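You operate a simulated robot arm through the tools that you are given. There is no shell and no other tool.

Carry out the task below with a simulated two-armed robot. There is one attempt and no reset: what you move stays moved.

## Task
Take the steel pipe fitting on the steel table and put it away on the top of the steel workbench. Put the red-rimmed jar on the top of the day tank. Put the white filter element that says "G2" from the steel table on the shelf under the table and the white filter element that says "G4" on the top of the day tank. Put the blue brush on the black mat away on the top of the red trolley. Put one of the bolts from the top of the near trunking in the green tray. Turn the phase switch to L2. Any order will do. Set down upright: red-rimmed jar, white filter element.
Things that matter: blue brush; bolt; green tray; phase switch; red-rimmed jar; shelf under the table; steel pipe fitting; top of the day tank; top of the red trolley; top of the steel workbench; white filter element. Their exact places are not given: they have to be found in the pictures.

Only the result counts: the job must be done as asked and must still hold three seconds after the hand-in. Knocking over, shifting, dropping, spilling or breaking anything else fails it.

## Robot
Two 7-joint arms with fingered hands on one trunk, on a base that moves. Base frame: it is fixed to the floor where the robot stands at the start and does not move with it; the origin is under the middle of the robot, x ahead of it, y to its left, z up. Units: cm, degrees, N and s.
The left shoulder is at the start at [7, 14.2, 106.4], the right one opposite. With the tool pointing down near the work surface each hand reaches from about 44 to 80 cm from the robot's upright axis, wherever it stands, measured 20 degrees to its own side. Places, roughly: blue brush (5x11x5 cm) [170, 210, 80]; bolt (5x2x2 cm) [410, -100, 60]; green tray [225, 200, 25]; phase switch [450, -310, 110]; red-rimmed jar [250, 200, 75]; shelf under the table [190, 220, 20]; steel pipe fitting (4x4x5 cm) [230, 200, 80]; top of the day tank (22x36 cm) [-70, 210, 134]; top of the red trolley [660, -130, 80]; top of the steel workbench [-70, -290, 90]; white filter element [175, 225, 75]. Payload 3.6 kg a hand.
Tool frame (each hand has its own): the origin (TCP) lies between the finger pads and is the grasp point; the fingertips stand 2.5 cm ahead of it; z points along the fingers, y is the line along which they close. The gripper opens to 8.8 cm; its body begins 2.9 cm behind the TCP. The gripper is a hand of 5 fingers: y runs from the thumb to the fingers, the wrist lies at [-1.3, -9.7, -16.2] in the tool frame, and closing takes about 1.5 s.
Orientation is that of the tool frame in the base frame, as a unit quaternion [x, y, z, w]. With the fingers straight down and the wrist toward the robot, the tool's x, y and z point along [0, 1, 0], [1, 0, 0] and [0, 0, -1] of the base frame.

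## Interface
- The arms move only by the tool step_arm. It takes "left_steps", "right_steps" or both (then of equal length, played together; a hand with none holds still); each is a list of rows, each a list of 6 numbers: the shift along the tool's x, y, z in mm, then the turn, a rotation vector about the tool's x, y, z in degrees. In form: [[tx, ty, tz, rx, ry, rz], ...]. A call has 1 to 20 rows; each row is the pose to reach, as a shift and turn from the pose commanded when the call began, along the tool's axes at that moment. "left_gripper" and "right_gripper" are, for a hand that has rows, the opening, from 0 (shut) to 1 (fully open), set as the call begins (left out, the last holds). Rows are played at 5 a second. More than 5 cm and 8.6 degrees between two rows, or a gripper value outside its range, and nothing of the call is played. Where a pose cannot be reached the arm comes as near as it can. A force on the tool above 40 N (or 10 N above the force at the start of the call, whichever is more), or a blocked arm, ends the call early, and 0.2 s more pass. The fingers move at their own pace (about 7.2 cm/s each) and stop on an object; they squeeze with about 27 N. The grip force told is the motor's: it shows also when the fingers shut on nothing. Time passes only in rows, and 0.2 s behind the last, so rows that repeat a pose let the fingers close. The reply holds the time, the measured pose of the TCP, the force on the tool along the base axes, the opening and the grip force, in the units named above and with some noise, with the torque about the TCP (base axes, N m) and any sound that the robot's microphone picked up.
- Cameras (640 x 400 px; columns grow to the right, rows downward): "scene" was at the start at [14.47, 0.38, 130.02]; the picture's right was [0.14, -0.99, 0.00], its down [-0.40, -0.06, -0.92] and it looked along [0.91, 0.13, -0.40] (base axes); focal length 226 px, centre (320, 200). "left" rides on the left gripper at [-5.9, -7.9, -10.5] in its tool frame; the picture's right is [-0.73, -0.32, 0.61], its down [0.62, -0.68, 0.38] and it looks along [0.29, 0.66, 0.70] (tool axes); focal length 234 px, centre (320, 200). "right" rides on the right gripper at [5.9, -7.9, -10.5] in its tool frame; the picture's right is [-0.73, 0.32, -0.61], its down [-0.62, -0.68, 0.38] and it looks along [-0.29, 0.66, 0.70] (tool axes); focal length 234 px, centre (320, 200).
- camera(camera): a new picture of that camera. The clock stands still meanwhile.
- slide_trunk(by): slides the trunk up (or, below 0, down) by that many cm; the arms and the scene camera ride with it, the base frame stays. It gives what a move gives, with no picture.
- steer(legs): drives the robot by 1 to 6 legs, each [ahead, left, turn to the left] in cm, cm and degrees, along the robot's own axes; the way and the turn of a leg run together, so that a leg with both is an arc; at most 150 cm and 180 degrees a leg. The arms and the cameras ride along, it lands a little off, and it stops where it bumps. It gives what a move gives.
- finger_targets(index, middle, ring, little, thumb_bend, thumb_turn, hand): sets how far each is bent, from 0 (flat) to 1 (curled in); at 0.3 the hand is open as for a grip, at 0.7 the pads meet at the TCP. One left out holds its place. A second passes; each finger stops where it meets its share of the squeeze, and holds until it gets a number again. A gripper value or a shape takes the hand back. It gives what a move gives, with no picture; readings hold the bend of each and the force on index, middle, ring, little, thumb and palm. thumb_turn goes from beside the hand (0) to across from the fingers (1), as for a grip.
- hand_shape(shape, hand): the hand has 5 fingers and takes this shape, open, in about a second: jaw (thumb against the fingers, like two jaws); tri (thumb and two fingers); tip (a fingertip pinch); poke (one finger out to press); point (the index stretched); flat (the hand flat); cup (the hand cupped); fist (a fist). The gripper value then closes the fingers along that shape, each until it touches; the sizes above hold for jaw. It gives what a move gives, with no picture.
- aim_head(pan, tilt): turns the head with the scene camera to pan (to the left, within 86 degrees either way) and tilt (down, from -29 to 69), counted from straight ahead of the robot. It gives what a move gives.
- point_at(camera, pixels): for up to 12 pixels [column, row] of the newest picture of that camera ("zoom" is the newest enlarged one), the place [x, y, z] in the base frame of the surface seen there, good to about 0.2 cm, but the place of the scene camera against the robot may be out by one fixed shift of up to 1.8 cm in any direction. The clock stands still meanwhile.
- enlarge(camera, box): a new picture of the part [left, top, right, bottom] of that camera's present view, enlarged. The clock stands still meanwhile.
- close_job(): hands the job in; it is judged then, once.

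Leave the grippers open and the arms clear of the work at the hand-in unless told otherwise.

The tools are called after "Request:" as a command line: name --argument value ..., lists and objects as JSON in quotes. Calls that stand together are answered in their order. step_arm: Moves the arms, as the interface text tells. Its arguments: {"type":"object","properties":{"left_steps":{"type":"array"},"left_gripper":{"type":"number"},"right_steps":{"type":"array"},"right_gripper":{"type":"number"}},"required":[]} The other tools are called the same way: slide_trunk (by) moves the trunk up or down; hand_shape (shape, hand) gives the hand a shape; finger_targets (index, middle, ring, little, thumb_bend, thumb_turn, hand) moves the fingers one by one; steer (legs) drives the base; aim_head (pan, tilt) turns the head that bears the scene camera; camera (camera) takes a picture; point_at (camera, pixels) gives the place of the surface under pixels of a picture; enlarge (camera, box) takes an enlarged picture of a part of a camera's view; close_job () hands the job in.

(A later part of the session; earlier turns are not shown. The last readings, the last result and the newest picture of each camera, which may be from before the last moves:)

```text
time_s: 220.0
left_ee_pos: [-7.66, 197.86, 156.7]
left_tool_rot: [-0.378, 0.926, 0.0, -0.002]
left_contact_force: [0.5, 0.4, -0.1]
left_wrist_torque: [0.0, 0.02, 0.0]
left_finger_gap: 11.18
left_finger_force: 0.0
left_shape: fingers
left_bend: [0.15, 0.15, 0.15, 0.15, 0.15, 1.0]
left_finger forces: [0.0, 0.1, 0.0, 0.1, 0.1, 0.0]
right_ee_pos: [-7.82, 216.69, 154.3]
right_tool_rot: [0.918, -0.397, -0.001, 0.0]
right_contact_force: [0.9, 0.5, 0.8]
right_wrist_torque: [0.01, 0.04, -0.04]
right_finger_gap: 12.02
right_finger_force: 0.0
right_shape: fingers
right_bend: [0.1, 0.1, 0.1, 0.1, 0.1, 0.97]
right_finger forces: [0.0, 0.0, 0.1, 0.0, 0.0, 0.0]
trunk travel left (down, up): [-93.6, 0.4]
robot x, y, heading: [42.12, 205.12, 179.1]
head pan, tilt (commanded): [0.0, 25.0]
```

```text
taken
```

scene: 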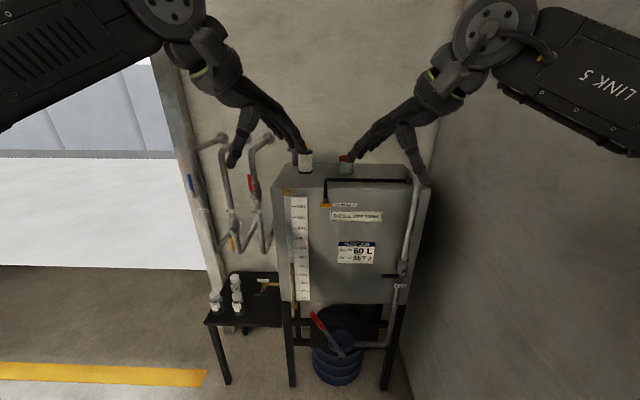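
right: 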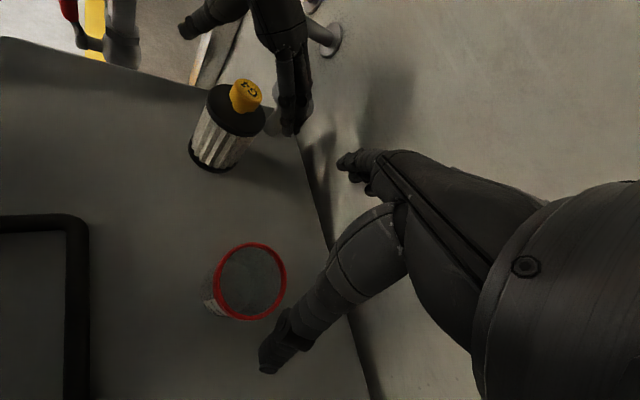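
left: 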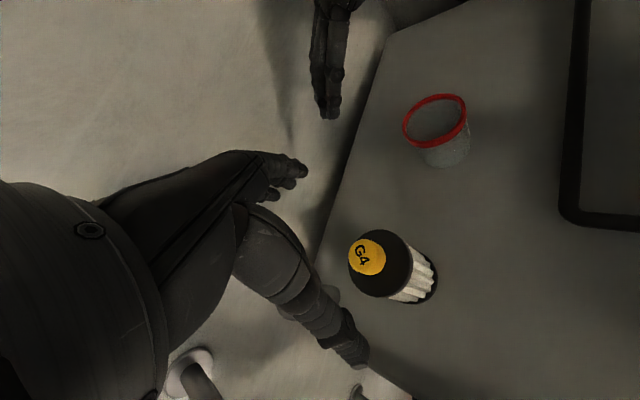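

G4 and the jar stand on the tank top. Next I take the brush (left hand) and fitting (right hand) from one standing place. I reset both hands to the jaw shape and drive to about (198,130), heading 90.

Request:
hand_shape --hand "left" --shape "jaw"

Request:
hand_shape --hand "right" --shape "jaw"

Request:
steer --legs '[[0, 85, 0], [0, 0, -89], [0, -78, 0], [0, -78, 0]]'

Request:
aim_head --pan 0 --tilt 45

Request:
camera --camera "scene"

```text
time_s: 220.9
left_ee_pos: [-7.71, 197.86, 156.67]
left_tool_rot: [-0.378, 0.926, 0.0, -0.001]
left_contact_force: [-0.1, -0.5, 0.2]
left_wrist_torque: [-0.01, 0.02, -0.04]
left_finger_gap: 8.81
left_finger_force: 0.0
left_shape: jaw
left_bend: [0.3, 0.3, 0.3, 0.3, 0.3, 0.98]
left_finger forces: [0.1, 0.0, 0.0, 0.0, 0.0, 0.0]
right_ee_pos: [-7.94, 216.72, 154.28]
right_tool_rot: [0.918, -0.397, -0.001, 0.001]
right_contact_force: [0.3, -0.4, -0.1]
right_wrist_torque: [-0.01, 0.04, 0.0]
right_finger_gap: 12.0
right_finger_force: 0.1
right_shape: fingers
right_bend: [0.1, 0.1, 0.1, 0.1, 0.1, 0.97]
right_finger forces: [0.0, 0.1, 0.0, 0.0, 0.0, 0.0]
trunk travel left (down, up): [-93.6, 0.4]
robot x, y, heading: [41.63, 205.35, 179.1]
head pan, tilt (commanded): [0.0, 25.0]
```

```text
time_s: 221.8
left_ee_pos: [-7.82, 197.88, 156.58]
left_tool_rot: [-0.379, 0.925, -0.001, -0.002]
left_contact_force: [0.4, 0.9, -0.3]
left_wrist_torque: [0.02, 0.01, -0.02]
left_finger_gap: 8.83
left_finger_force: 0.0
left_shape: jaw
left_bend: [0.3, 0.3, 0.3, 0.3, 0.3, 0.98]
left_finger forces: [0.0, 0.0, 0.0, 0.1, 0.0, 0.1]
right_ee_pos: [-7.88, 216.72, 154.27]
right_tool_rot: [0.918, -0.397, -0.001, 0.0]
right_contact_force: [-0.6, -0.2, 0.2]
right_wrist_torque: [0.0, -0.04, -0.03]
right_finger_gap: 8.78
right_finger_force: 0.2
right_shape: jaw
right_bend: [0.3, 0.3, 0.3, 0.3, 0.3, 0.97]
right_finger forces: [0.0, 0.0, 0.0, 0.0, 0.0, 0.0]
trunk travel left (down, up): [-93.6, 0.4]
robot x, y, heading: [41.64, 205.15, 179.1]
head pan, tilt (commanded): [0.0, 25.0]
```

```text
time_s: 237.8
left_ee_pos: [187.6, 178.89, 156.66]
left_tool_rot: [0.344, 0.939, 0.001, 0.0]
left_contact_force: [-0.8, 0.1, 0.0]
left_wrist_torque: [-0.01, 0.0, 0.03]
left_finger_gap: 8.8
left_finger_force: 0.1
left_shape: jaw
left_bend: [0.3, 0.3, 0.3, 0.3, 0.3, 0.98]
left_finger forces: [0.0, 0.0, 0.0, 0.1, 0.1, 0.1]
right_ee_pos: [206.36, 180.59, 154.29]
right_tool_rot: [-0.41, 0.912, 0.001, 0.0]
right_contact_force: [0.7, 0.5, 0.0]
right_wrist_torque: [-0.01, -0.01, 0.0]
right_finger_gap: 8.8
right_finger_force: 0.0
right_shape: jaw
right_bend: [0.3, 0.3, 0.3, 0.3, 0.3, 0.97]
right_finger forces: [0.1, 0.1, 0.0, 0.0, 0.0, 0.1]
trunk travel left (down, up): [-93.6, 0.4]
robot x, y, heading: [199.47, 130.31, 94.5]
head pan, tilt (commanded): [0.0, 25.0]
```

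```text
time_s: 238.7
left_ee_pos: [187.82, 178.86, 156.6]
left_tool_rot: [0.345, 0.939, 0.0, -0.002]
left_contact_force: [-0.7, -0.6, -0.2]
left_wrist_torque: [0.0, 0.0, -0.01]
left_finger_gap: 8.8
left_finger_force: 0.1
left_shape: jaw
left_bend: [0.3, 0.3, 0.3, 0.3, 0.3, 0.98]
left_finger forces: [0.1, 0.1, 0.0, 0.0, 0.0, 0.0]
right_ee_pos: [206.5, 180.69, 154.19]
right_tool_rot: [-0.41, 0.912, 0.001, 0.001]
right_contact_force: [-0.1, 0.1, 0.6]
right_wrist_torque: [-0.03, 0.02, 0.03]
right_finger_gap: 8.8
right_finger_force: 0.1
right_shape: jaw
right_bend: [0.3, 0.3, 0.3, 0.3, 0.3, 0.97]
right_finger forces: [0.0, 0.1, 0.1, 0.0, 0.0, 0.1]
trunk travel left (down, up): [-93.6, 0.4]
robot x, y, heading: [199.61, 130.76, 94.5]
head pan, tilt (commanded): [0.0, 45.0]
```

```text
taken
```

scene: 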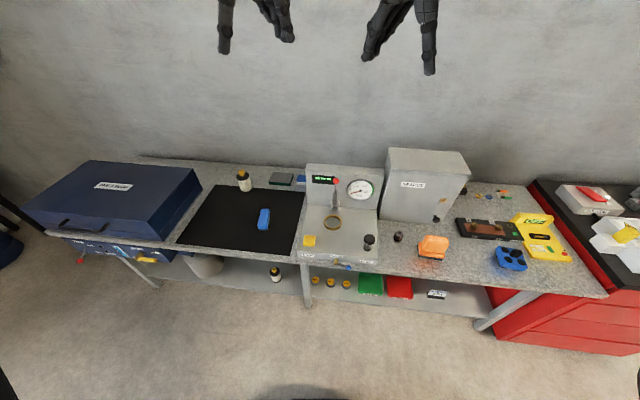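

I straighten the heading and spread the arms: left to 29.5 cm left with yaw ≈89° (to grip the brush across its width), right to 29.7 cm right with yaw 0.

Request:
steer --legs '[[0, 0, -4.5]]'

Request:
step_arm --left_steps '[[20, -17, 32, 0, 0, 5.5], [41, -34, 65, 0, 0, 11], [62, -51, 97, 0, 0, 16.5], [83, -69, 130, 0, 0, 22], [104, -86, 162, 0, 0, 27.5], [124, -103, 195, 0, 0, 33], [145, -120, 227, 0, 0, 38.5], [166, -138, 260, 0, 0, 44], [166, -138, 260, 0, 0, 44]]' --right_steps '[[-16, -18, 30, 0, 0, 5.5], [-32, -35, 60, 0, 0, 11], [-48, -53, 90, 0, 0, 16.5], [-64, -70, 120, 0, 0, 22], [-80, -88, 150, 0, 0, 27.5], [-96, -106, 180, 0, 0, 33], [-112, -124, 210, 0, 0, 38.5], [-128, -141, 240, 0, 0, 44], [-128, -141, 240, 0, 0, 44]]'

Request:
camera --camera "left"

Request:
camera --camera "right"

```text
time_s: 239.5
left_ee_pos: [191.32, 179.55, 156.71]
left_tool_rot: [0.38, 0.925, 0.001, -0.002]
left_contact_force: [0.4, -0.3, 0.7]
left_wrist_torque: [0.0, -0.05, 0.01]
left_finger_gap: 8.84
left_finger_force: 0.0
left_shape: jaw
left_bend: [0.3, 0.3, 0.3, 0.3, 0.3, 0.98]
left_finger forces: [0.0, 0.0, 0.0, 0.0, 0.0, 0.0]
right_ee_pos: [209.92, 179.99, 154.2]
right_tool_rot: [-0.375, 0.927, 0.001, 0.002]
right_contact_force: [-0.4, 1.2, 0.2]
right_wrist_torque: [-0.03, -0.02, 0.02]
right_finger_gap: 8.79
right_finger_force: 0.2
right_shape: jaw
right_bend: [0.3, 0.3, 0.3, 0.3, 0.3, 0.97]
right_finger forces: [0.0, 0.2, 0.0, 0.0, 0.0, 0.1]
trunk travel left (down, up): [-93.6, 0.4]
robot x, y, heading: [199.75, 130.35, 89.8]
head pan, tilt (commanded): [0.0, 45.0]
```

```text
time_s: 241.5
left_ee_pos: [169.96, 181.48, 130.39]
left_tool_rot: [0.7, 0.714, 0.002, -0.001]
left_contact_force: [0.4, 0.5, -0.1]
left_wrist_torque: [-0.04, 0.02, 0.02]
left_finger_gap: 8.82
left_finger_force: 0.0
left_shape: jaw
left_bend: [0.3, 0.3, 0.3, 0.3, 0.3, 0.98]
left_finger forces: [0.0, 0.0, 0.0, 0.0, 0.0, 0.0]
right_ee_pos: [229.22, 178.47, 130.16]
right_tool_rot: [0.0, 1.0, 0.001, 0.0]
right_contact_force: [0.7, 0.3, -1.3]
right_wrist_torque: [0.01, -0.01, -0.02]
right_finger_gap: 8.8
right_finger_force: 0.0
right_shape: jaw
right_bend: [0.3, 0.3, 0.3, 0.3, 0.3, 0.97]
right_finger forces: [0.0, 0.1, 0.1, 0.0, 0.0, 0.1]
trunk travel left (down, up): [-93.6, 0.4]
robot x, y, heading: [199.22, 130.21, 89.8]
head pan, tilt (commanded): [0.0, 45.0]
```

```text
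taken
```

left: 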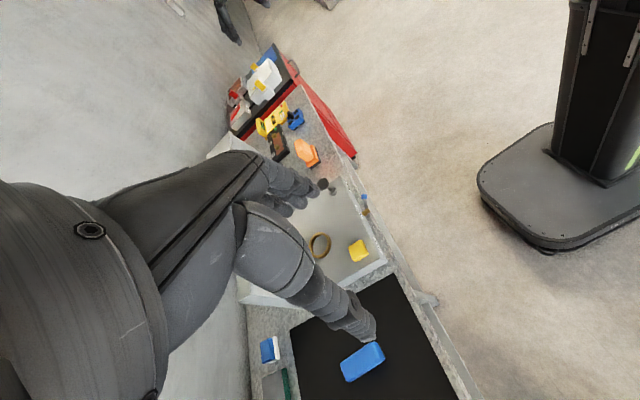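

```text
taken
```

right: 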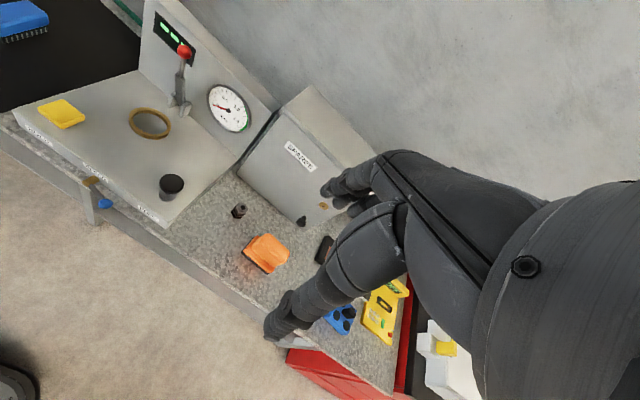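

Hands are lined up in x with brush (169) and fitting (228). I drive ahead 25 cm at this height and look again.

Request:
steer --legs '[[24.5, 0, 0]]'

Request:
camera --camera "left"

Request:
camera --camera "right"

```text
time_s: 243.3
left_ee_pos: [170.16, 205.13, 130.57]
left_tool_rot: [0.699, 0.715, 0.001, -0.003]
left_contact_force: [0.5, 0.1, -0.1]
left_wrist_torque: [0.03, 0.01, 0.01]
left_finger_gap: 8.8
left_finger_force: 0.1
left_shape: jaw
left_bend: [0.3, 0.3, 0.3, 0.3, 0.3, 0.98]
left_finger forces: [0.0, 0.0, 0.0, 0.0, 0.0, 0.0]
right_ee_pos: [229.26, 202.23, 130.35]
right_tool_rot: [0.0, 1.0, 0.004, 0.0]
right_contact_force: [-0.3, -1.1, -0.5]
right_wrist_torque: [0.01, 0.02, -0.03]
right_finger_gap: 8.82
right_finger_force: 0.0
right_shape: jaw
right_bend: [0.3, 0.3, 0.3, 0.3, 0.3, 0.97]
right_finger forces: [0.0, 0.0, 0.0, 0.0, 0.1, 0.1]
trunk travel left (down, up): [-93.6, 0.4]
robot x, y, heading: [200.07, 154.52, 89.9]
head pan, tilt (commanded): [0.0, 45.0]
```

```text
taken
```

left: 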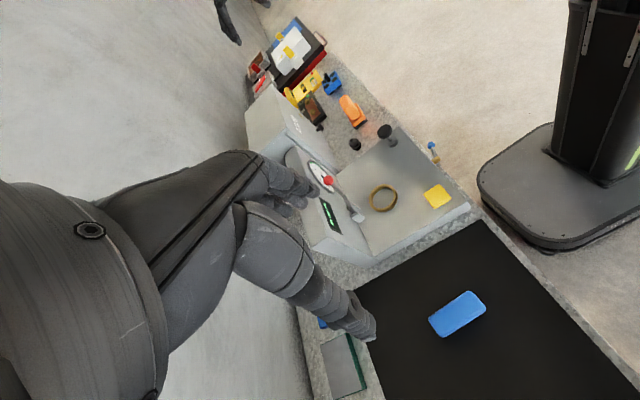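

```text
taken
```

right: 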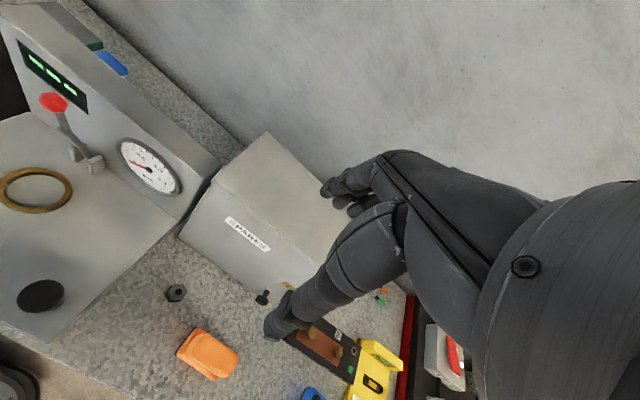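

I measure the brush's outline in the left picture and the fitting in the right one.

Request:
point_at --camera "left" --pixels '[[432, 318], [470, 293], [484, 308], [443, 335], [457, 314], [437, 327], [478, 299]]'

Request:
point_at --camera "right" --pixels '[[175, 292], [170, 287], [180, 297], [177, 285], [172, 300], [264, 298], [200, 235], [235, 285]]'

Request:
enlarge --camera "right" --box '[130, 250, 290, 350]'

Request:
enlarge --camera "left" --box '[400, 260, 520, 360]'

```text
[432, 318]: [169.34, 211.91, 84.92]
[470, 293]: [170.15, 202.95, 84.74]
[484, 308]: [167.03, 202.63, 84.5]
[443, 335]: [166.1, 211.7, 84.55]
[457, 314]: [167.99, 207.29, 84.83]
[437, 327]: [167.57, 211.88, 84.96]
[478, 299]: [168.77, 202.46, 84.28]
```

```text
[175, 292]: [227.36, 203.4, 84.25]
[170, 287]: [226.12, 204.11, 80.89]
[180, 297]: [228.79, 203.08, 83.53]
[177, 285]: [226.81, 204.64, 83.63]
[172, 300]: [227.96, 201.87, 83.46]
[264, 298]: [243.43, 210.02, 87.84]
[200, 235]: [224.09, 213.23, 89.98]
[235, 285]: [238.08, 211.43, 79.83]
```

```text
4.00 times, centred on (210, 300) of right
```

zoom: 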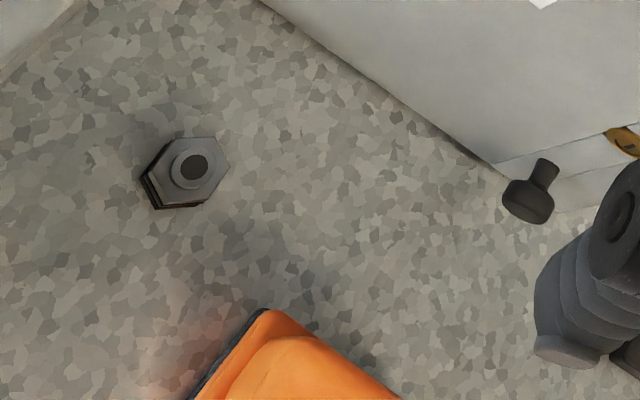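

```text
4.00 times, centred on (460, 310) of left
```

zoom: 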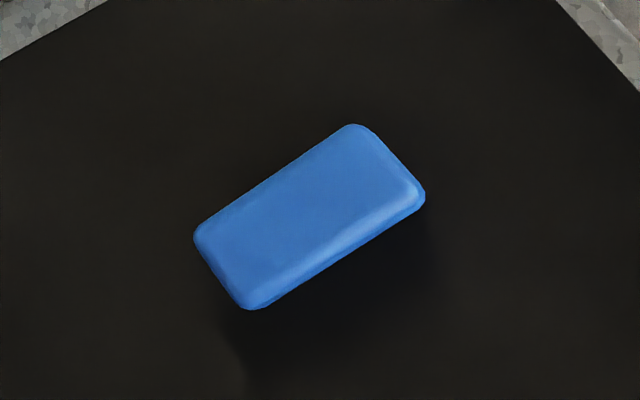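

Brush: centre (168.0,207.3), top 84.9, long axis near y (7° off). Fitting: centre (227.9,203.3), top 84.2. I correct both hands and half-close the right one so it clears the spares box, then lower the trunk by 38.

Request:
step_arm --left_steps '[[12, -11, 0, 0, 0, -3], [22.5, -21.5, 0, 0, 0, -6], [22.5, -21.5, 0, 0, 0, -6], [22.5, -21.5, 0, 0, 0, -6]]' --left_gripper 1 --right_steps '[[7, 5, 0, 0, 0, 0], [13.6, 10.7, 0, 0, 0, 0], [13.6, 10.7, 0, 0, 0, 0], [13.6, 10.7, 0, 0, 0, 0]]' --right_gripper 0.7

Request:
slide_trunk --by -36

Request:
camera --camera "left"

Request:
camera --camera "right"

```text
time_s: 244.3
left_ee_pos: [167.77, 207.54, 130.37]
left_tool_rot: [0.661, 0.751, 0.0, -0.002]
left_contact_force: [0.8, -0.6, -0.7]
left_wrist_torque: [0.02, 0.02, 0.0]
left_finger_gap: 8.82
left_finger_force: 0.0
left_shape: jaw
left_bend: [0.3, 0.3, 0.3, 0.3, 0.3, 0.98]
left_finger forces: [0.1, 0.0, 0.1, 0.0, 0.1, 0.0]
right_ee_pos: [227.98, 203.67, 130.07]
right_tool_rot: [-0.001, 1.0, 0.001, 0.0]
right_contact_force: [-0.2, 0.2, 0.7]
right_wrist_torque: [-0.03, -0.02, 0.01]
right_finger_gap: 6.2
right_finger_force: 0.0
right_shape: jaw
right_bend: [0.27, 0.37, 0.34, 0.35, 0.58, 0.99]
right_finger forces: [0.0, 0.1, 0.1, 0.0, 0.0, 0.0]
trunk travel left (down, up): [-93.6, 0.4]
robot x, y, heading: [199.2, 154.33, 89.8]
head pan, tilt (commanded): [0.0, 45.0]
```

```text
time_s: 247.8
left_ee_pos: [167.76, 207.58, 94.4]
left_tool_rot: [0.66, 0.751, 0.0, -0.001]
left_contact_force: [-0.5, 0.3, 0.2]
left_wrist_torque: [-0.06, 0.01, 0.01]
left_finger_gap: 8.8
left_finger_force: 0.0
left_shape: jaw
left_bend: [0.3, 0.3, 0.3, 0.3, 0.3, 0.98]
left_finger forces: [0.0, 0.1, 0.0, 0.0, 0.0, 0.0]
right_ee_pos: [227.92, 203.69, 94.09]
right_tool_rot: [-0.001, 1.0, 0.0, 0.0]
right_contact_force: [0.4, -0.4, 0.4]
right_wrist_torque: [0.0, 0.0, 0.06]
right_finger_gap: 6.21
right_finger_force: 0.0
right_shape: jaw
right_bend: [0.27, 0.37, 0.34, 0.35, 0.58, 0.99]
right_finger forces: [0.0, 0.0, 0.0, 0.1, 0.1, 0.0]
trunk travel left (down, up): [-57.6, 36.4]
robot x, y, heading: [199.72, 154.07, 90.0]
head pan, tilt (commanded): [0.0, 45.0]
```

```text
taken
```

left: 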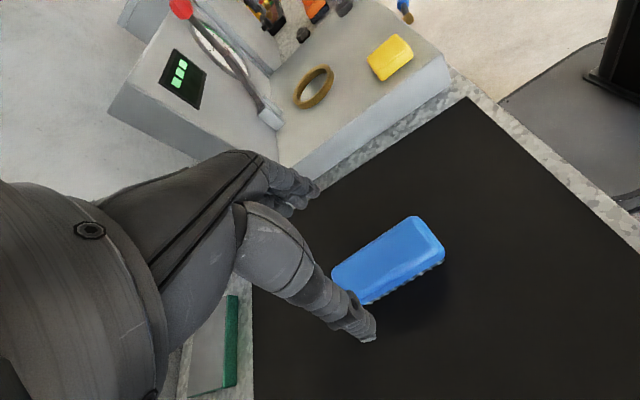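

```text
taken
```

right: 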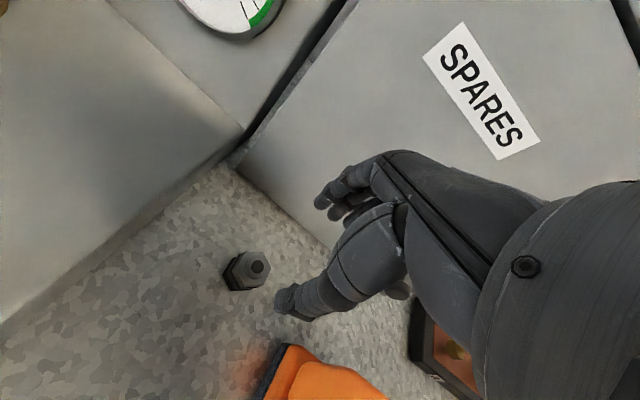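

Both look centred: brush centre near (388,262) vs expected (380,266); fitting boss (260,263) vs expected (258,267). I verify with point_at.

Request:
point_at --camera "left" --pixels '[[388, 260], [335, 272], [438, 240], [365, 298], [405, 218]]'

Request:
point_at --camera "right" --pixels '[[258, 265], [240, 255], [262, 285], [268, 262], [235, 275]]'

```text
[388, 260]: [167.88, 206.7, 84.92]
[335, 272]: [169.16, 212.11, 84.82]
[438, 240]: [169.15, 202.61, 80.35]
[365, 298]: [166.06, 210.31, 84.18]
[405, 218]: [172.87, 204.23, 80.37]
```

```text
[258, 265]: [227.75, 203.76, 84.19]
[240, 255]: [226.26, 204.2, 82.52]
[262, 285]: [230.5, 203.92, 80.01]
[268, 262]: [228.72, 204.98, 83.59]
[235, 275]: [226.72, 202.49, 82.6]
```

Centred. Table is z 80.0, mat 80.35. I lower both hands 10.6 cm (left to ≈83.8, right to ≈83.5).

Request:
step_arm --left_steps '[[0, 0, 30, 0, 0, 0], [0, 0, 60, 0, 0, 0], [0, 0, 90, 0, 0, 0], [0, 0, 106, 0, 0, 0], [0, 0, 106, 0, 0, 0]]' --right_steps '[[0, 0, 30, 0, 0, 0], [0, 0, 60, 0, 0, 0], [0, 0, 90, 0, 0, 0], [0, 0, 106, 0, 0, 0], [0, 0, 106, 0, 0, 0]]'

Request:
camera --camera "left"

Request:
camera --camera "right"

```text
time_s: 249.0
left_ee_pos: [167.73, 207.25, 83.62]
left_tool_rot: [0.66, 0.751, 0.002, -0.001]
left_contact_force: [-0.1, 0.1, 0.6]
left_wrist_torque: [0.01, 0.04, -0.02]
left_finger_gap: 8.8
left_finger_force: 0.1
left_shape: jaw
left_bend: [0.3, 0.3, 0.3, 0.3, 0.3, 0.98]
left_finger forces: [0.1, 0.0, 0.0, 0.1, 0.0, 0.0]
right_ee_pos: [227.97, 203.62, 83.37]
right_tool_rot: [0.0, 1.0, 0.0, 0.0]
right_contact_force: [-0.2, 0.0, 0.7]
right_wrist_torque: [-0.01, 0.01, 0.0]
right_finger_gap: 6.21
right_finger_force: 0.0
right_shape: jaw
right_bend: [0.27, 0.37, 0.34, 0.35, 0.58, 0.99]
right_finger forces: [0.0, 0.0, 0.0, 0.0, 0.1, 0.0]
trunk travel left (down, up): [-57.6, 36.4]
robot x, y, heading: [199.26, 154.53, 90.0]
head pan, tilt (commanded): [0.0, 45.0]
```

```text
taken
```

left: 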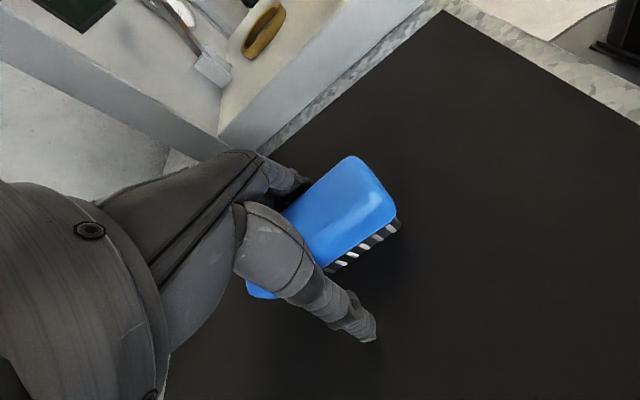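

```text
taken
```

right: 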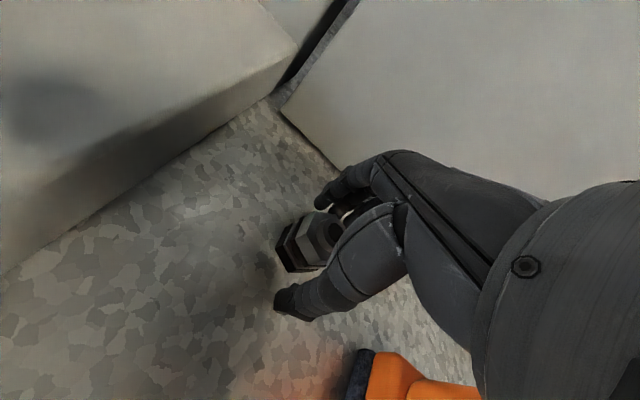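

Both in place without contact. I close both hands.

Request:
step_arm --left_steps '[[0, 0, 0, 0, 0, 0], [0, 0, 0, 0, 0, 0], [0, 0, 0, 0, 0, 0], [0, 0, 0, 0, 0, 0], [0, 0, 0, 0, 0, 0], [0, 0, 0, 0, 0, 0], [0, 0, 0, 0, 0, 0], [0, 0, 0, 0, 0, 0], [0, 0, 0, 0, 0, 0]]' --left_gripper 0 --right_steps '[[0, 0, 0, 0, 0, 0], [0, 0, 0, 0, 0, 0], [0, 0, 0, 0, 0, 0], [0, 0, 0, 0, 0, 0], [0, 0, 0, 0, 0, 0], [0, 0, 0, 0, 0, 0], [0, 0, 0, 0, 0, 0], [0, 0, 0, 0, 0, 0], [0, 0, 0, 0, 0, 0]]' --right_gripper 0

Request:
camera --camera "left"

Request:
camera --camera "right"

```text
time_s: 251.0
left_ee_pos: [167.8, 207.38, 83.68]
left_tool_rot: [0.661, 0.751, -0.001, -0.001]
left_contact_force: [0.3, -0.2, -1.0]
left_wrist_torque: [0.01, -0.04, -0.02]
left_finger_gap: 3.38
left_finger_force: 27.3
left_shape: jaw
left_bend: [0.74, 0.52, 0.48, 0.5, 0.73, 0.99]
left_finger forces: [12.6, 6.3, 2.6, 1.6, 25.3, 0.1]
right_ee_pos: [227.87, 203.6, 83.24]
right_tool_rot: [0.0, 1.0, 0.001, 0.0]
right_contact_force: [0.4, -0.4, 0.8]
right_wrist_torque: [0.02, 0.01, -0.01]
right_finger_gap: 2.53
right_finger_force: 26.9
right_shape: jaw
right_bend: [0.74, 0.54, 0.6, 0.57, 0.75, 1.0]
right_finger forces: [14.7, 7.5, 0.0, 0.0, 22.4, 0.0]
trunk travel left (down, up): [-57.6, 36.4]
robot x, y, heading: [199.69, 154.31, 89.8]
head pan, tilt (commanded): [0.0, 45.0]
```

```text
taken
```

left: 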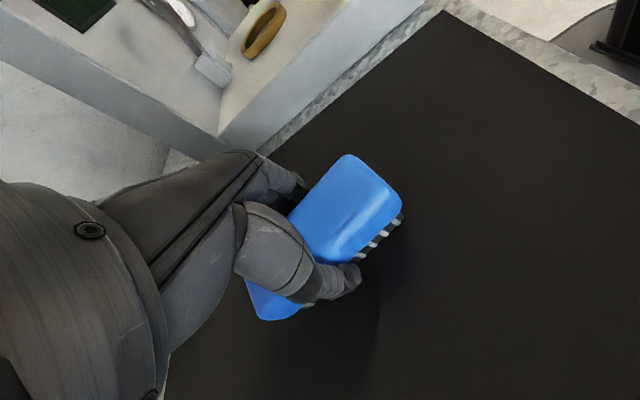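

```text
taken
```

right: 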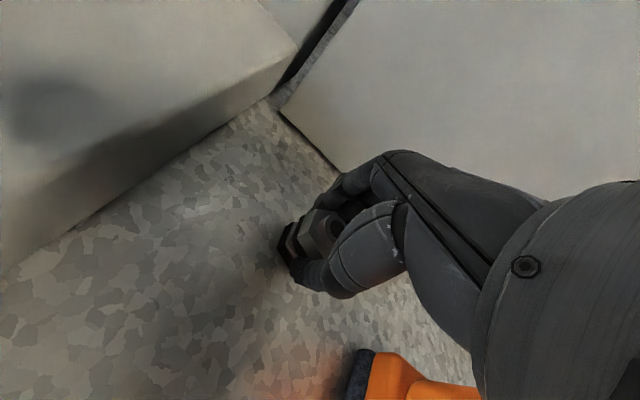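

Both gripped. I lift 5 cm with the trunk and check both cameras.

Request:
slide_trunk --by 5

Request:
camera --camera "left"

Request:
camera --camera "right"

```text
time_s: 251.9
left_ee_pos: [167.75, 207.48, 88.71]
left_tool_rot: [0.66, 0.751, 0.0, -0.001]
left_contact_force: [-1.3, 0.1, -0.9]
left_wrist_torque: [0.01, -0.01, 0.01]
left_finger_gap: 3.36
left_finger_force: 26.8
left_shape: jaw
left_bend: [0.74, 0.52, 0.49, 0.5, 0.73, 0.98]
left_finger forces: [12.7, 6.2, 2.7, 1.5, 25.3, 0.1]
right_ee_pos: [227.88, 203.66, 88.44]
right_tool_rot: [0.001, 1.0, 0.001, 0.0]
right_contact_force: [-0.3, 0.3, -2.3]
right_wrist_torque: [-0.01, 0.01, 0.01]
right_finger_gap: 2.52
right_finger_force: 26.5
right_shape: jaw
right_bend: [0.74, 0.54, 0.6, 0.57, 0.75, 1.0]
right_finger forces: [14.8, 7.7, 0.0, 0.0, 22.2, 0.0]
trunk travel left (down, up): [-62.6, 31.4]
robot x, y, heading: [199.65, 154.49, 89.7]
head pan, tilt (commanded): [0.0, 45.0]
```

```text
taken
```

left: 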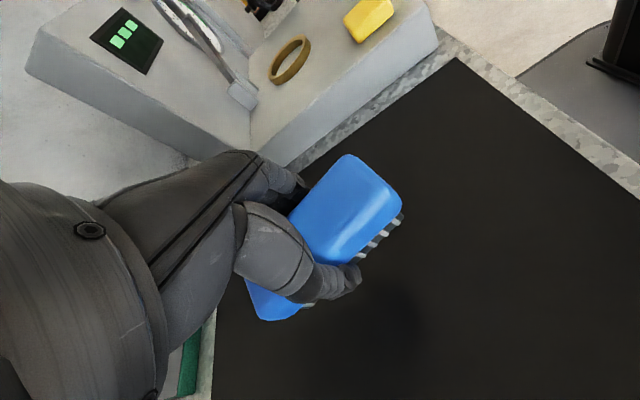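

```text
taken
```

right: 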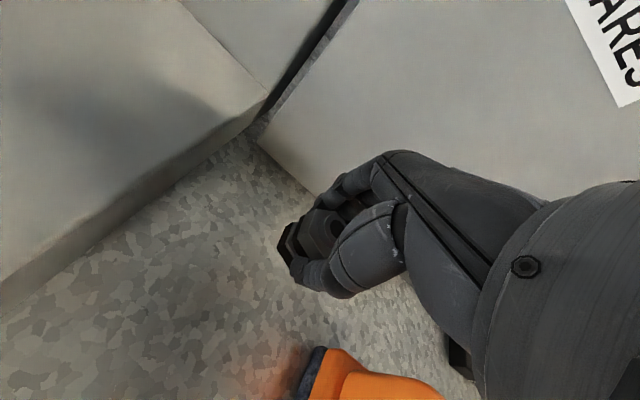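

Both are lifted. I raise the trunk 25 more, back off and drive toward the workbench (−70,−290).

Request:
slide_trunk --by 25

Request:
steer --legs '[[-60, 0, 0], [0, 0, 90], [120, 0, 0], [100, 0, 0], [0, 0, 90], [150, 0, 0]]'

Request:
aim_head --pan 0 --tilt 20

Request:
camera --camera "scene"

```text
time_s: 254.5
left_ee_pos: [167.67, 207.42, 113.62]
left_tool_rot: [0.66, 0.751, -0.001, -0.001]
left_contact_force: [0.5, -0.1, -0.5]
left_wrist_torque: [0.02, -0.01, 0.03]
left_finger_gap: 3.35
left_finger_force: 26.3
left_shape: jaw
left_bend: [0.74, 0.52, 0.49, 0.5, 0.73, 0.98]
left_finger forces: [12.7, 6.1, 2.8, 1.6, 25.4, 0.0]
right_ee_pos: [227.79, 203.57, 113.43]
right_tool_rot: [0.001, 1.0, 0.001, 0.0]
right_contact_force: [0.1, -0.4, -1.9]
right_wrist_torque: [-0.02, -0.01, 0.0]
right_finger_gap: 2.51
right_finger_force: 27.1
right_shape: jaw
right_bend: [0.74, 0.54, 0.6, 0.57, 0.75, 1.0]
right_finger forces: [14.7, 7.7, 0.0, 0.1, 22.2, 0.0]
trunk travel left (down, up): [-87.6, 6.4]
robot x, y, heading: [199.45, 153.98, 90.2]
head pan, tilt (commanded): [0.0, 45.0]
```

```text
time_s: 283.1
left_ee_pos: [-6.29, -109.52, 113.79]
left_tool_rot: [0.719, -0.695, 0.002, 0.001]
left_contact_force: [-0.2, -0.6, -0.9]
left_wrist_torque: [0.02, -0.02, -0.01]
left_finger_gap: 3.37
left_finger_force: 27.3
left_shape: jaw
left_bend: [0.74, 0.52, 0.5, 0.51, 0.73, 0.98]
left_finger forces: [13.3, 6.2, 2.8, 1.5, 25.1, 0.0]
right_ee_pos: [-65.76, -100.2, 113.42]
right_tool_rot: [0.999, -0.045, 0.001, 0.001]
right_contact_force: [-0.3, 0.4, -2.1]
right_wrist_torque: [0.03, 0.0, -0.04]
right_finger_gap: 2.5
right_finger_force: 27.3
right_shape: jaw
right_bend: [0.74, 0.54, 0.6, 0.57, 0.76, 1.0]
right_finger forces: [14.6, 8.0, 0.1, 0.0, 21.7, 0.0]
trunk travel left (down, up): [-87.6, 6.4]
robot x, y, heading: [-33.05, -53.74, -95.3]
head pan, tilt (commanded): [0.0, 45.0]
```

```text
time_s: 284.0
left_ee_pos: [-6.32, -109.58, 113.77]
left_tool_rot: [0.72, -0.694, 0.001, -0.001]
left_contact_force: [-0.5, 0.0, -1.7]
left_wrist_torque: [-0.01, -0.01, -0.03]
left_finger_gap: 3.36
left_finger_force: 26.7
left_shape: jaw
left_bend: [0.74, 0.52, 0.5, 0.51, 0.73, 0.98]
left_finger forces: [13.1, 6.2, 2.8, 1.6, 25.1, 0.1]
right_ee_pos: [-65.86, -100.29, 113.33]
right_tool_rot: [0.999, -0.046, 0.0, 0.001]
right_contact_force: [-0.3, -0.3, -2.0]
right_wrist_torque: [-0.01, -0.01, -0.05]
right_finger_gap: 2.51
right_finger_force: 27.4
right_shape: jaw
right_bend: [0.74, 0.54, 0.6, 0.57, 0.76, 1.0]
right_finger forces: [14.5, 8.0, 0.0, 0.0, 21.7, 0.0]
trunk travel left (down, up): [-87.6, 6.4]
robot x, y, heading: [-32.63, -53.72, -95.5]
head pan, tilt (commanded): [0.0, 20.0]
```

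```text
taken
```

scene: 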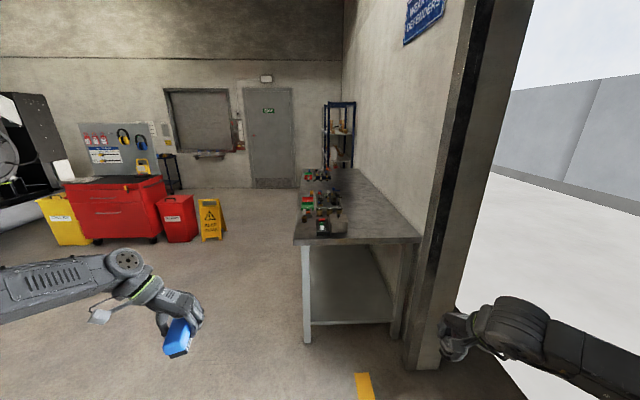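

I see the workbench (top around (355,215)) with a vice and parts on its far left. I measure its top and enlarge it.

Request:
point_at --camera "scene" --pixels '[[298, 242], [415, 238], [360, 220], [345, 180], [380, 200], [325, 225], [318, 200], [330, 175], [400, 225], [350, 235], [405, 330], [307, 340]]'

Request:
enlarge --camera "scene" --box '[280, 150, 430, 260]'

```text
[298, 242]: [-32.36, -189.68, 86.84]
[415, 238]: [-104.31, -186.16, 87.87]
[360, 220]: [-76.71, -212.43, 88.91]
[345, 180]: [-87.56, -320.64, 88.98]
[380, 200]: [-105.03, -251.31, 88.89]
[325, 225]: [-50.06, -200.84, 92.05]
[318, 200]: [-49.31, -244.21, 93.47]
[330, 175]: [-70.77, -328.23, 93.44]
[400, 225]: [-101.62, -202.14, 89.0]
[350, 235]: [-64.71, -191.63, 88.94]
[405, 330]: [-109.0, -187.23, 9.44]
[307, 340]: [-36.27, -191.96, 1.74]
```

```text
3.64 times, centred on (355, 205) of scene
```

zoom: 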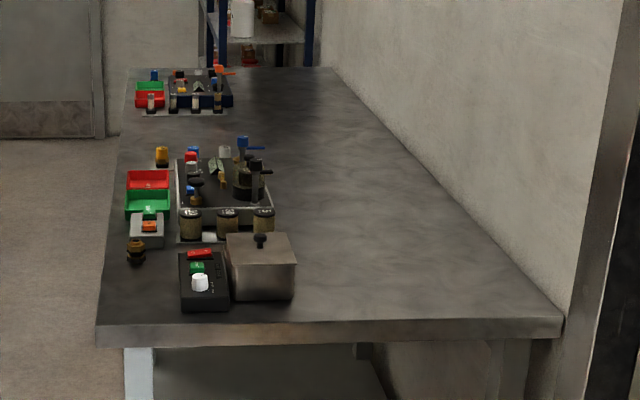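

Bench top: z≈89–90, x −32…−107, front edge y≈−187; free area right of the pot, x −67…−104. I check the wall and door post near the right elbow's path.

Request:
point_at --camera "scene" --pixels '[[430, 200], [455, 200], [480, 200], [425, 300], [415, 365], [450, 300], [440, 100], [500, 60]]'

Request:
point_at --camera "zoom" --pixels '[[295, 265], [292, 300], [260, 240], [210, 310], [135, 255], [400, 250], [450, 290]]'

```text
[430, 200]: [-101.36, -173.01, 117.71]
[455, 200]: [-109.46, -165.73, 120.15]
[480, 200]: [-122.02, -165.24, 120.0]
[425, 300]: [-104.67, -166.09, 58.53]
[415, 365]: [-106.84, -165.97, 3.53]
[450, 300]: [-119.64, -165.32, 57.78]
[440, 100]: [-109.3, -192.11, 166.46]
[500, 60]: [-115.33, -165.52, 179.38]
```

```text
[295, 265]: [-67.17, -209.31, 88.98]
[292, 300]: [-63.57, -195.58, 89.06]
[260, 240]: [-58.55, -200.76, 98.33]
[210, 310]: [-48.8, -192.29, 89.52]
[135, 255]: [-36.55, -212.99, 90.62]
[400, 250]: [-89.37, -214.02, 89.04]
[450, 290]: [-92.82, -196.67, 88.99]
```

The post's corner is at x≈−101; standing with the fitting target at (−77,−204) keeps the right elbow about 8 cm clear. I drive ahead 64 first and look again.

Request:
steer --legs '[[64, 0, 0]]'

Request:
aim_head --pan -10 --tilt 40

Request:
camera --camera "scene"

Request:
camera --camera "right"

```text
time_s: 287.5
left_ee_pos: [-12.25, -173.46, 113.74]
left_tool_rot: [0.719, -0.695, 0.002, 0.0]
left_contact_force: [0.2, 0.1, -1.0]
left_wrist_torque: [0.03, 0.0, 0.01]
left_finger_gap: 3.35
left_finger_force: 27.0
left_shape: jaw
left_bend: [0.74, 0.52, 0.5, 0.51, 0.73, 0.98]
left_finger forces: [13.3, 6.2, 2.8, 1.5, 25.1, 0.1]
right_ee_pos: [-71.88, -164.08, 113.48]
right_tool_rot: [0.999, -0.045, 0.0, 0.002]
right_contact_force: [0.4, -0.4, -1.9]
right_wrist_torque: [0.04, 0.02, 0.02]
right_finger_gap: 2.47
right_finger_force: 27.0
right_shape: jaw
right_bend: [0.74, 0.54, 0.6, 0.57, 0.76, 1.0]
right_finger forces: [14.7, 7.9, 0.0, 0.0, 21.8, 0.0]
trunk travel left (down, up): [-87.6, 6.4]
robot x, y, heading: [-39.27, -117.43, -95.4]
head pan, tilt (commanded): [0.0, 20.0]
```

```text
time_s: 288.4
left_ee_pos: [-12.33, -173.54, 113.64]
left_tool_rot: [0.72, -0.694, 0.001, 0.0]
left_contact_force: [-0.1, -0.1, -1.8]
left_wrist_torque: [0.01, 0.01, 0.01]
left_finger_gap: 3.37
left_finger_force: 27.1
left_shape: jaw
left_bend: [0.74, 0.52, 0.5, 0.51, 0.73, 0.98]
left_finger forces: [13.2, 6.2, 2.8, 1.6, 25.1, 0.0]
right_ee_pos: [-71.72, -164.21, 113.34]
right_tool_rot: [0.999, -0.046, -0.001, 0.001]
right_contact_force: [-0.6, 0.5, -1.8]
right_wrist_torque: [-0.02, 0.04, 0.01]
right_finger_gap: 2.47
right_finger_force: 27.0
right_shape: jaw
right_bend: [0.74, 0.54, 0.6, 0.57, 0.76, 1.0]
right_finger forces: [14.6, 8.0, 0.0, 0.0, 21.6, 0.0]
trunk travel left (down, up): [-87.6, 6.4]
robot x, y, heading: [-39.01, -117.72, -95.5]
head pan, tilt (commanded): [-10.0, 40.0]
```

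```text
taken
```

scene: 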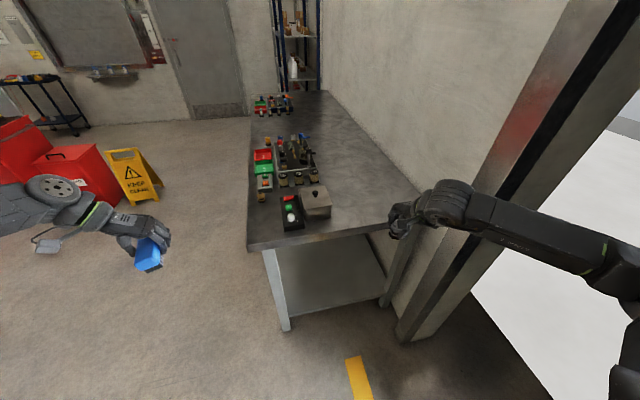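

```text
taken
```

right: 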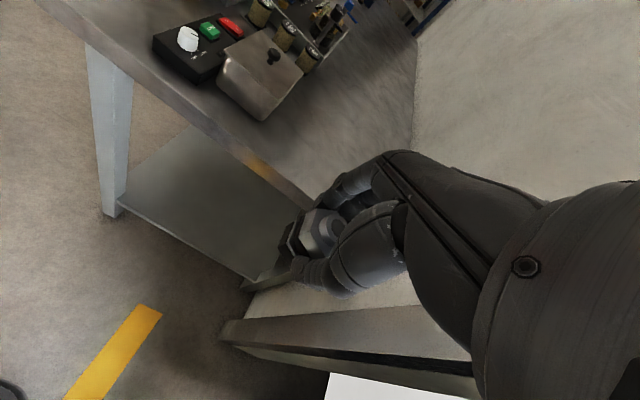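

I measure the bench top and pot with the right camera, and my right elbow with the scene camera.

Request:
point_at --camera "right" --pixels '[[340, 120], [250, 130], [300, 175], [262, 120], [303, 70], [220, 90], [400, 140], [230, 335], [380, 60]]'

Request:
point_at --camera "scene" --pixels '[[630, 290], [610, 250], [560, 235], [500, 215], [445, 200], [420, 320], [460, 250], [520, 130]]'

```text
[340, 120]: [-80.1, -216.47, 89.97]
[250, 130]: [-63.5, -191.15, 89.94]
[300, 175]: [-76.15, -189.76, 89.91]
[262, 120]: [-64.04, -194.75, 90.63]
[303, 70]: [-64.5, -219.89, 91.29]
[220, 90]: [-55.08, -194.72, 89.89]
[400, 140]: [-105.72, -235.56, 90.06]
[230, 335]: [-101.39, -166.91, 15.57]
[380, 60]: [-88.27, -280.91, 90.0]
```

```text
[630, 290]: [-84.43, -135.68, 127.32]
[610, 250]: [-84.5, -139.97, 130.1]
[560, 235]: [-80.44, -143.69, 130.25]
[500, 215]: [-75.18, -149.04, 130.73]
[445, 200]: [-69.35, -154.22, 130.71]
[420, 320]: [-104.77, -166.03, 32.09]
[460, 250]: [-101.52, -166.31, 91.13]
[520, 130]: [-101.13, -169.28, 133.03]
```

Bench top z 90.0. The post is at x −101.4, my elbow's outer side about −92 after advancing. I drive ahead 39 cm.

Request:
steer --legs '[[20, 0, 0], [19, -0.5, 0]]'

Request:
slide_trunk --by -14

Request:
camera --camera "right"

Request:
camera --camera "scene"

```text
time_s: 291.2
left_ee_pos: [-16.71, -213.09, 113.83]
left_tool_rot: [0.718, -0.696, 0.002, 0.002]
left_contact_force: [0.4, 0.3, -0.4]
left_wrist_torque: [-0.04, 0.02, 0.01]
left_finger_gap: 3.37
left_finger_force: 26.7
left_shape: jaw
left_bend: [0.74, 0.52, 0.5, 0.52, 0.73, 0.98]
left_finger forces: [13.3, 6.1, 2.8, 1.6, 25.1, 0.0]
right_ee_pos: [-76.28, -203.6, 113.58]
right_tool_rot: [0.999, -0.047, 0.0, 0.003]
right_contact_force: [0.1, -0.3, -2.0]
right_wrist_torque: [-0.01, 0.02, -0.04]
right_finger_gap: 2.49
right_finger_force: 26.7
right_shape: jaw
right_bend: [0.74, 0.54, 0.6, 0.57, 0.76, 1.0]
right_finger forces: [14.7, 8.0, 0.0, 0.1, 21.8, 0.0]
trunk travel left (down, up): [-87.6, 6.4]
robot x, y, heading: [-43.03, -157.39, -95.6]
head pan, tilt (commanded): [-10.0, 40.0]
```

```text
time_s: 292.8
left_ee_pos: [-16.72, -213.44, 99.66]
left_tool_rot: [0.718, -0.696, 0.001, 0.002]
left_contact_force: [-0.2, 0.6, -0.3]
left_wrist_torque: [0.04, -0.01, -0.03]
left_finger_gap: 3.35
left_finger_force: 27.2
left_shape: jaw
left_bend: [0.74, 0.52, 0.5, 0.52, 0.73, 0.98]
left_finger forces: [13.3, 6.2, 2.8, 1.5, 25.0, 0.0]
right_ee_pos: [-76.28, -203.91, 99.41]
right_tool_rot: [0.999, -0.047, 0.0, 0.001]
right_contact_force: [-0.2, 0.2, -1.4]
right_wrist_torque: [0.03, 0.03, 0.03]
right_finger_gap: 2.48
right_finger_force: 27.7
right_shape: jaw
right_bend: [0.74, 0.54, 0.6, 0.57, 0.76, 1.0]
right_finger forces: [14.7, 8.1, 0.0, 0.1, 21.8, 0.0]
trunk travel left (down, up): [-73.6, 20.4]
robot x, y, heading: [-43.46, -157.48, -95.6]
head pan, tilt (commanded): [-10.0, 40.0]
```

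```text
taken
```

right: 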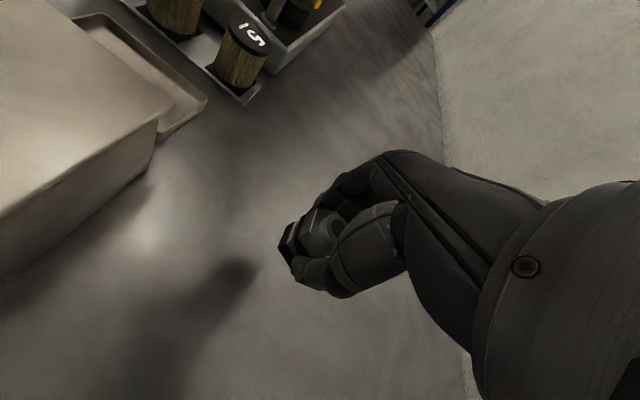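

```text
taken
```

scene: 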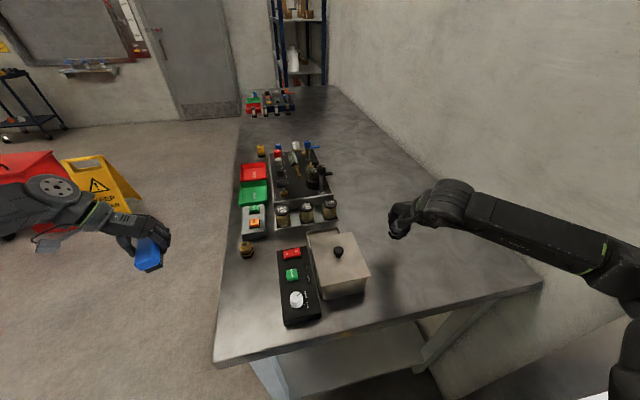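

Good spot on the bench, clear of the pot. I lower the right hand: 5.5 cm, then small steps.

Request:
step_arm --right_steps '[[0, 0, 25, 0, 0, 0], [0, 0, 45, 0, 0, 0], [0, 0, 55, 0, 0, 0], [0, 0, 55, 0, 0, 0]]'

Request:
step_arm --right_steps '[[0, 0, 2, 0, 0, 0], [0, 0, 4, 0, 0, 0], [0, 0, 4, 0, 0, 0]]'

```text
time_s: 293.8
left_ee_pos: [-16.75, -213.38, 99.72]
left_tool_rot: [0.718, -0.696, 0.001, 0.0]
left_contact_force: [-0.3, -0.5, -0.3]
left_wrist_torque: [0.01, 0.0, -0.02]
left_finger_gap: 3.36
left_finger_force: 27.2
left_shape: jaw
left_bend: [0.74, 0.52, 0.5, 0.52, 0.73, 0.98]
left_finger forces: [13.3, 6.3, 2.8, 1.6, 25.0, 0.0]
right_ee_pos: [-76.34, -203.99, 93.98]
right_tool_rot: [0.999, -0.047, 0.0, 0.0]
right_contact_force: [0.2, -0.6, -2.3]
right_wrist_torque: [-0.02, 0.0, 0.02]
right_finger_gap: 2.48
right_finger_force: 27.2
right_shape: jaw
right_bend: [0.74, 0.54, 0.6, 0.57, 0.76, 1.0]
right_finger forces: [14.7, 8.2, 0.2, 0.1, 21.6, 0.0]
trunk travel left (down, up): [-73.6, 20.4]
robot x, y, heading: [-43.33, -157.32, -95.3]
head pan, tilt (commanded): [-10.0, 40.0]
```

```text
time_s: 294.6
left_ee_pos: [-16.83, -213.48, 99.68]
left_tool_rot: [0.718, -0.696, 0.001, 0.0]
left_contact_force: [-0.9, 0.6, -2.1]
left_wrist_torque: [-0.03, 0.01, -0.02]
left_finger_gap: 3.37
left_finger_force: 27.0
left_shape: jaw
left_bend: [0.74, 0.52, 0.5, 0.52, 0.73, 0.98]
left_finger forces: [13.3, 6.3, 2.8, 1.7, 25.0, 0.0]
right_ee_pos: [-76.25, -204.05, 93.5]
right_tool_rot: [0.999, -0.047, 0.0, 0.001]
right_contact_force: [-0.7, 0.3, -2.6]
right_wrist_torque: [0.01, 0.01, -0.04]
right_finger_gap: 2.49
right_finger_force: 26.8
right_shape: jaw
right_bend: [0.74, 0.54, 0.6, 0.57, 0.76, 1.0]
right_finger forces: [14.7, 8.1, 0.0, 0.0, 21.7, 0.1]
trunk travel left (down, up): [-73.6, 20.4]
robot x, y, heading: [-43.18, -157.65, -95.6]
head pan, tilt (commanded): [-10.0, 40.0]
```

Request:
step_arm --right_steps '[[0, 0, 2, 0, 0, 0], [0, 0, 4, 0, 0, 0], [0, 0, 4, 0, 0, 0]]'

```text
time_s: 295.4
left_ee_pos: [-16.77, -213.41, 99.74]
left_tool_rot: [0.718, -0.696, 0.001, 0.001]
left_contact_force: [0.1, -0.3, -1.4]
left_wrist_torque: [0.0, -0.03, -0.02]
left_finger_gap: 3.34
left_finger_force: 27.5
left_shape: jaw
left_bend: [0.74, 0.52, 0.5, 0.52, 0.73, 0.98]
left_finger forces: [13.2, 6.3, 2.8, 1.6, 24.9, 0.0]
right_ee_pos: [-76.29, -203.94, 93.3]
right_tool_rot: [0.999, -0.047, 0.0, 0.003]
right_contact_force: [-1.4, -0.3, 11.1]
right_wrist_torque: [-0.19, 0.06, -0.04]
right_finger_gap: 2.54
right_finger_force: 27.0
right_shape: jaw
right_bend: [0.74, 0.54, 0.6, 0.57, 0.76, 1.0]
right_finger forces: [14.9, 10.0, 0.0, 0.0, 23.0, 0.0]
trunk travel left (down, up): [-73.6, 20.4]
robot x, y, heading: [-43.69, -157.83, -95.7]
head pan, tilt (commanded): [-10.0, 40.0]
```

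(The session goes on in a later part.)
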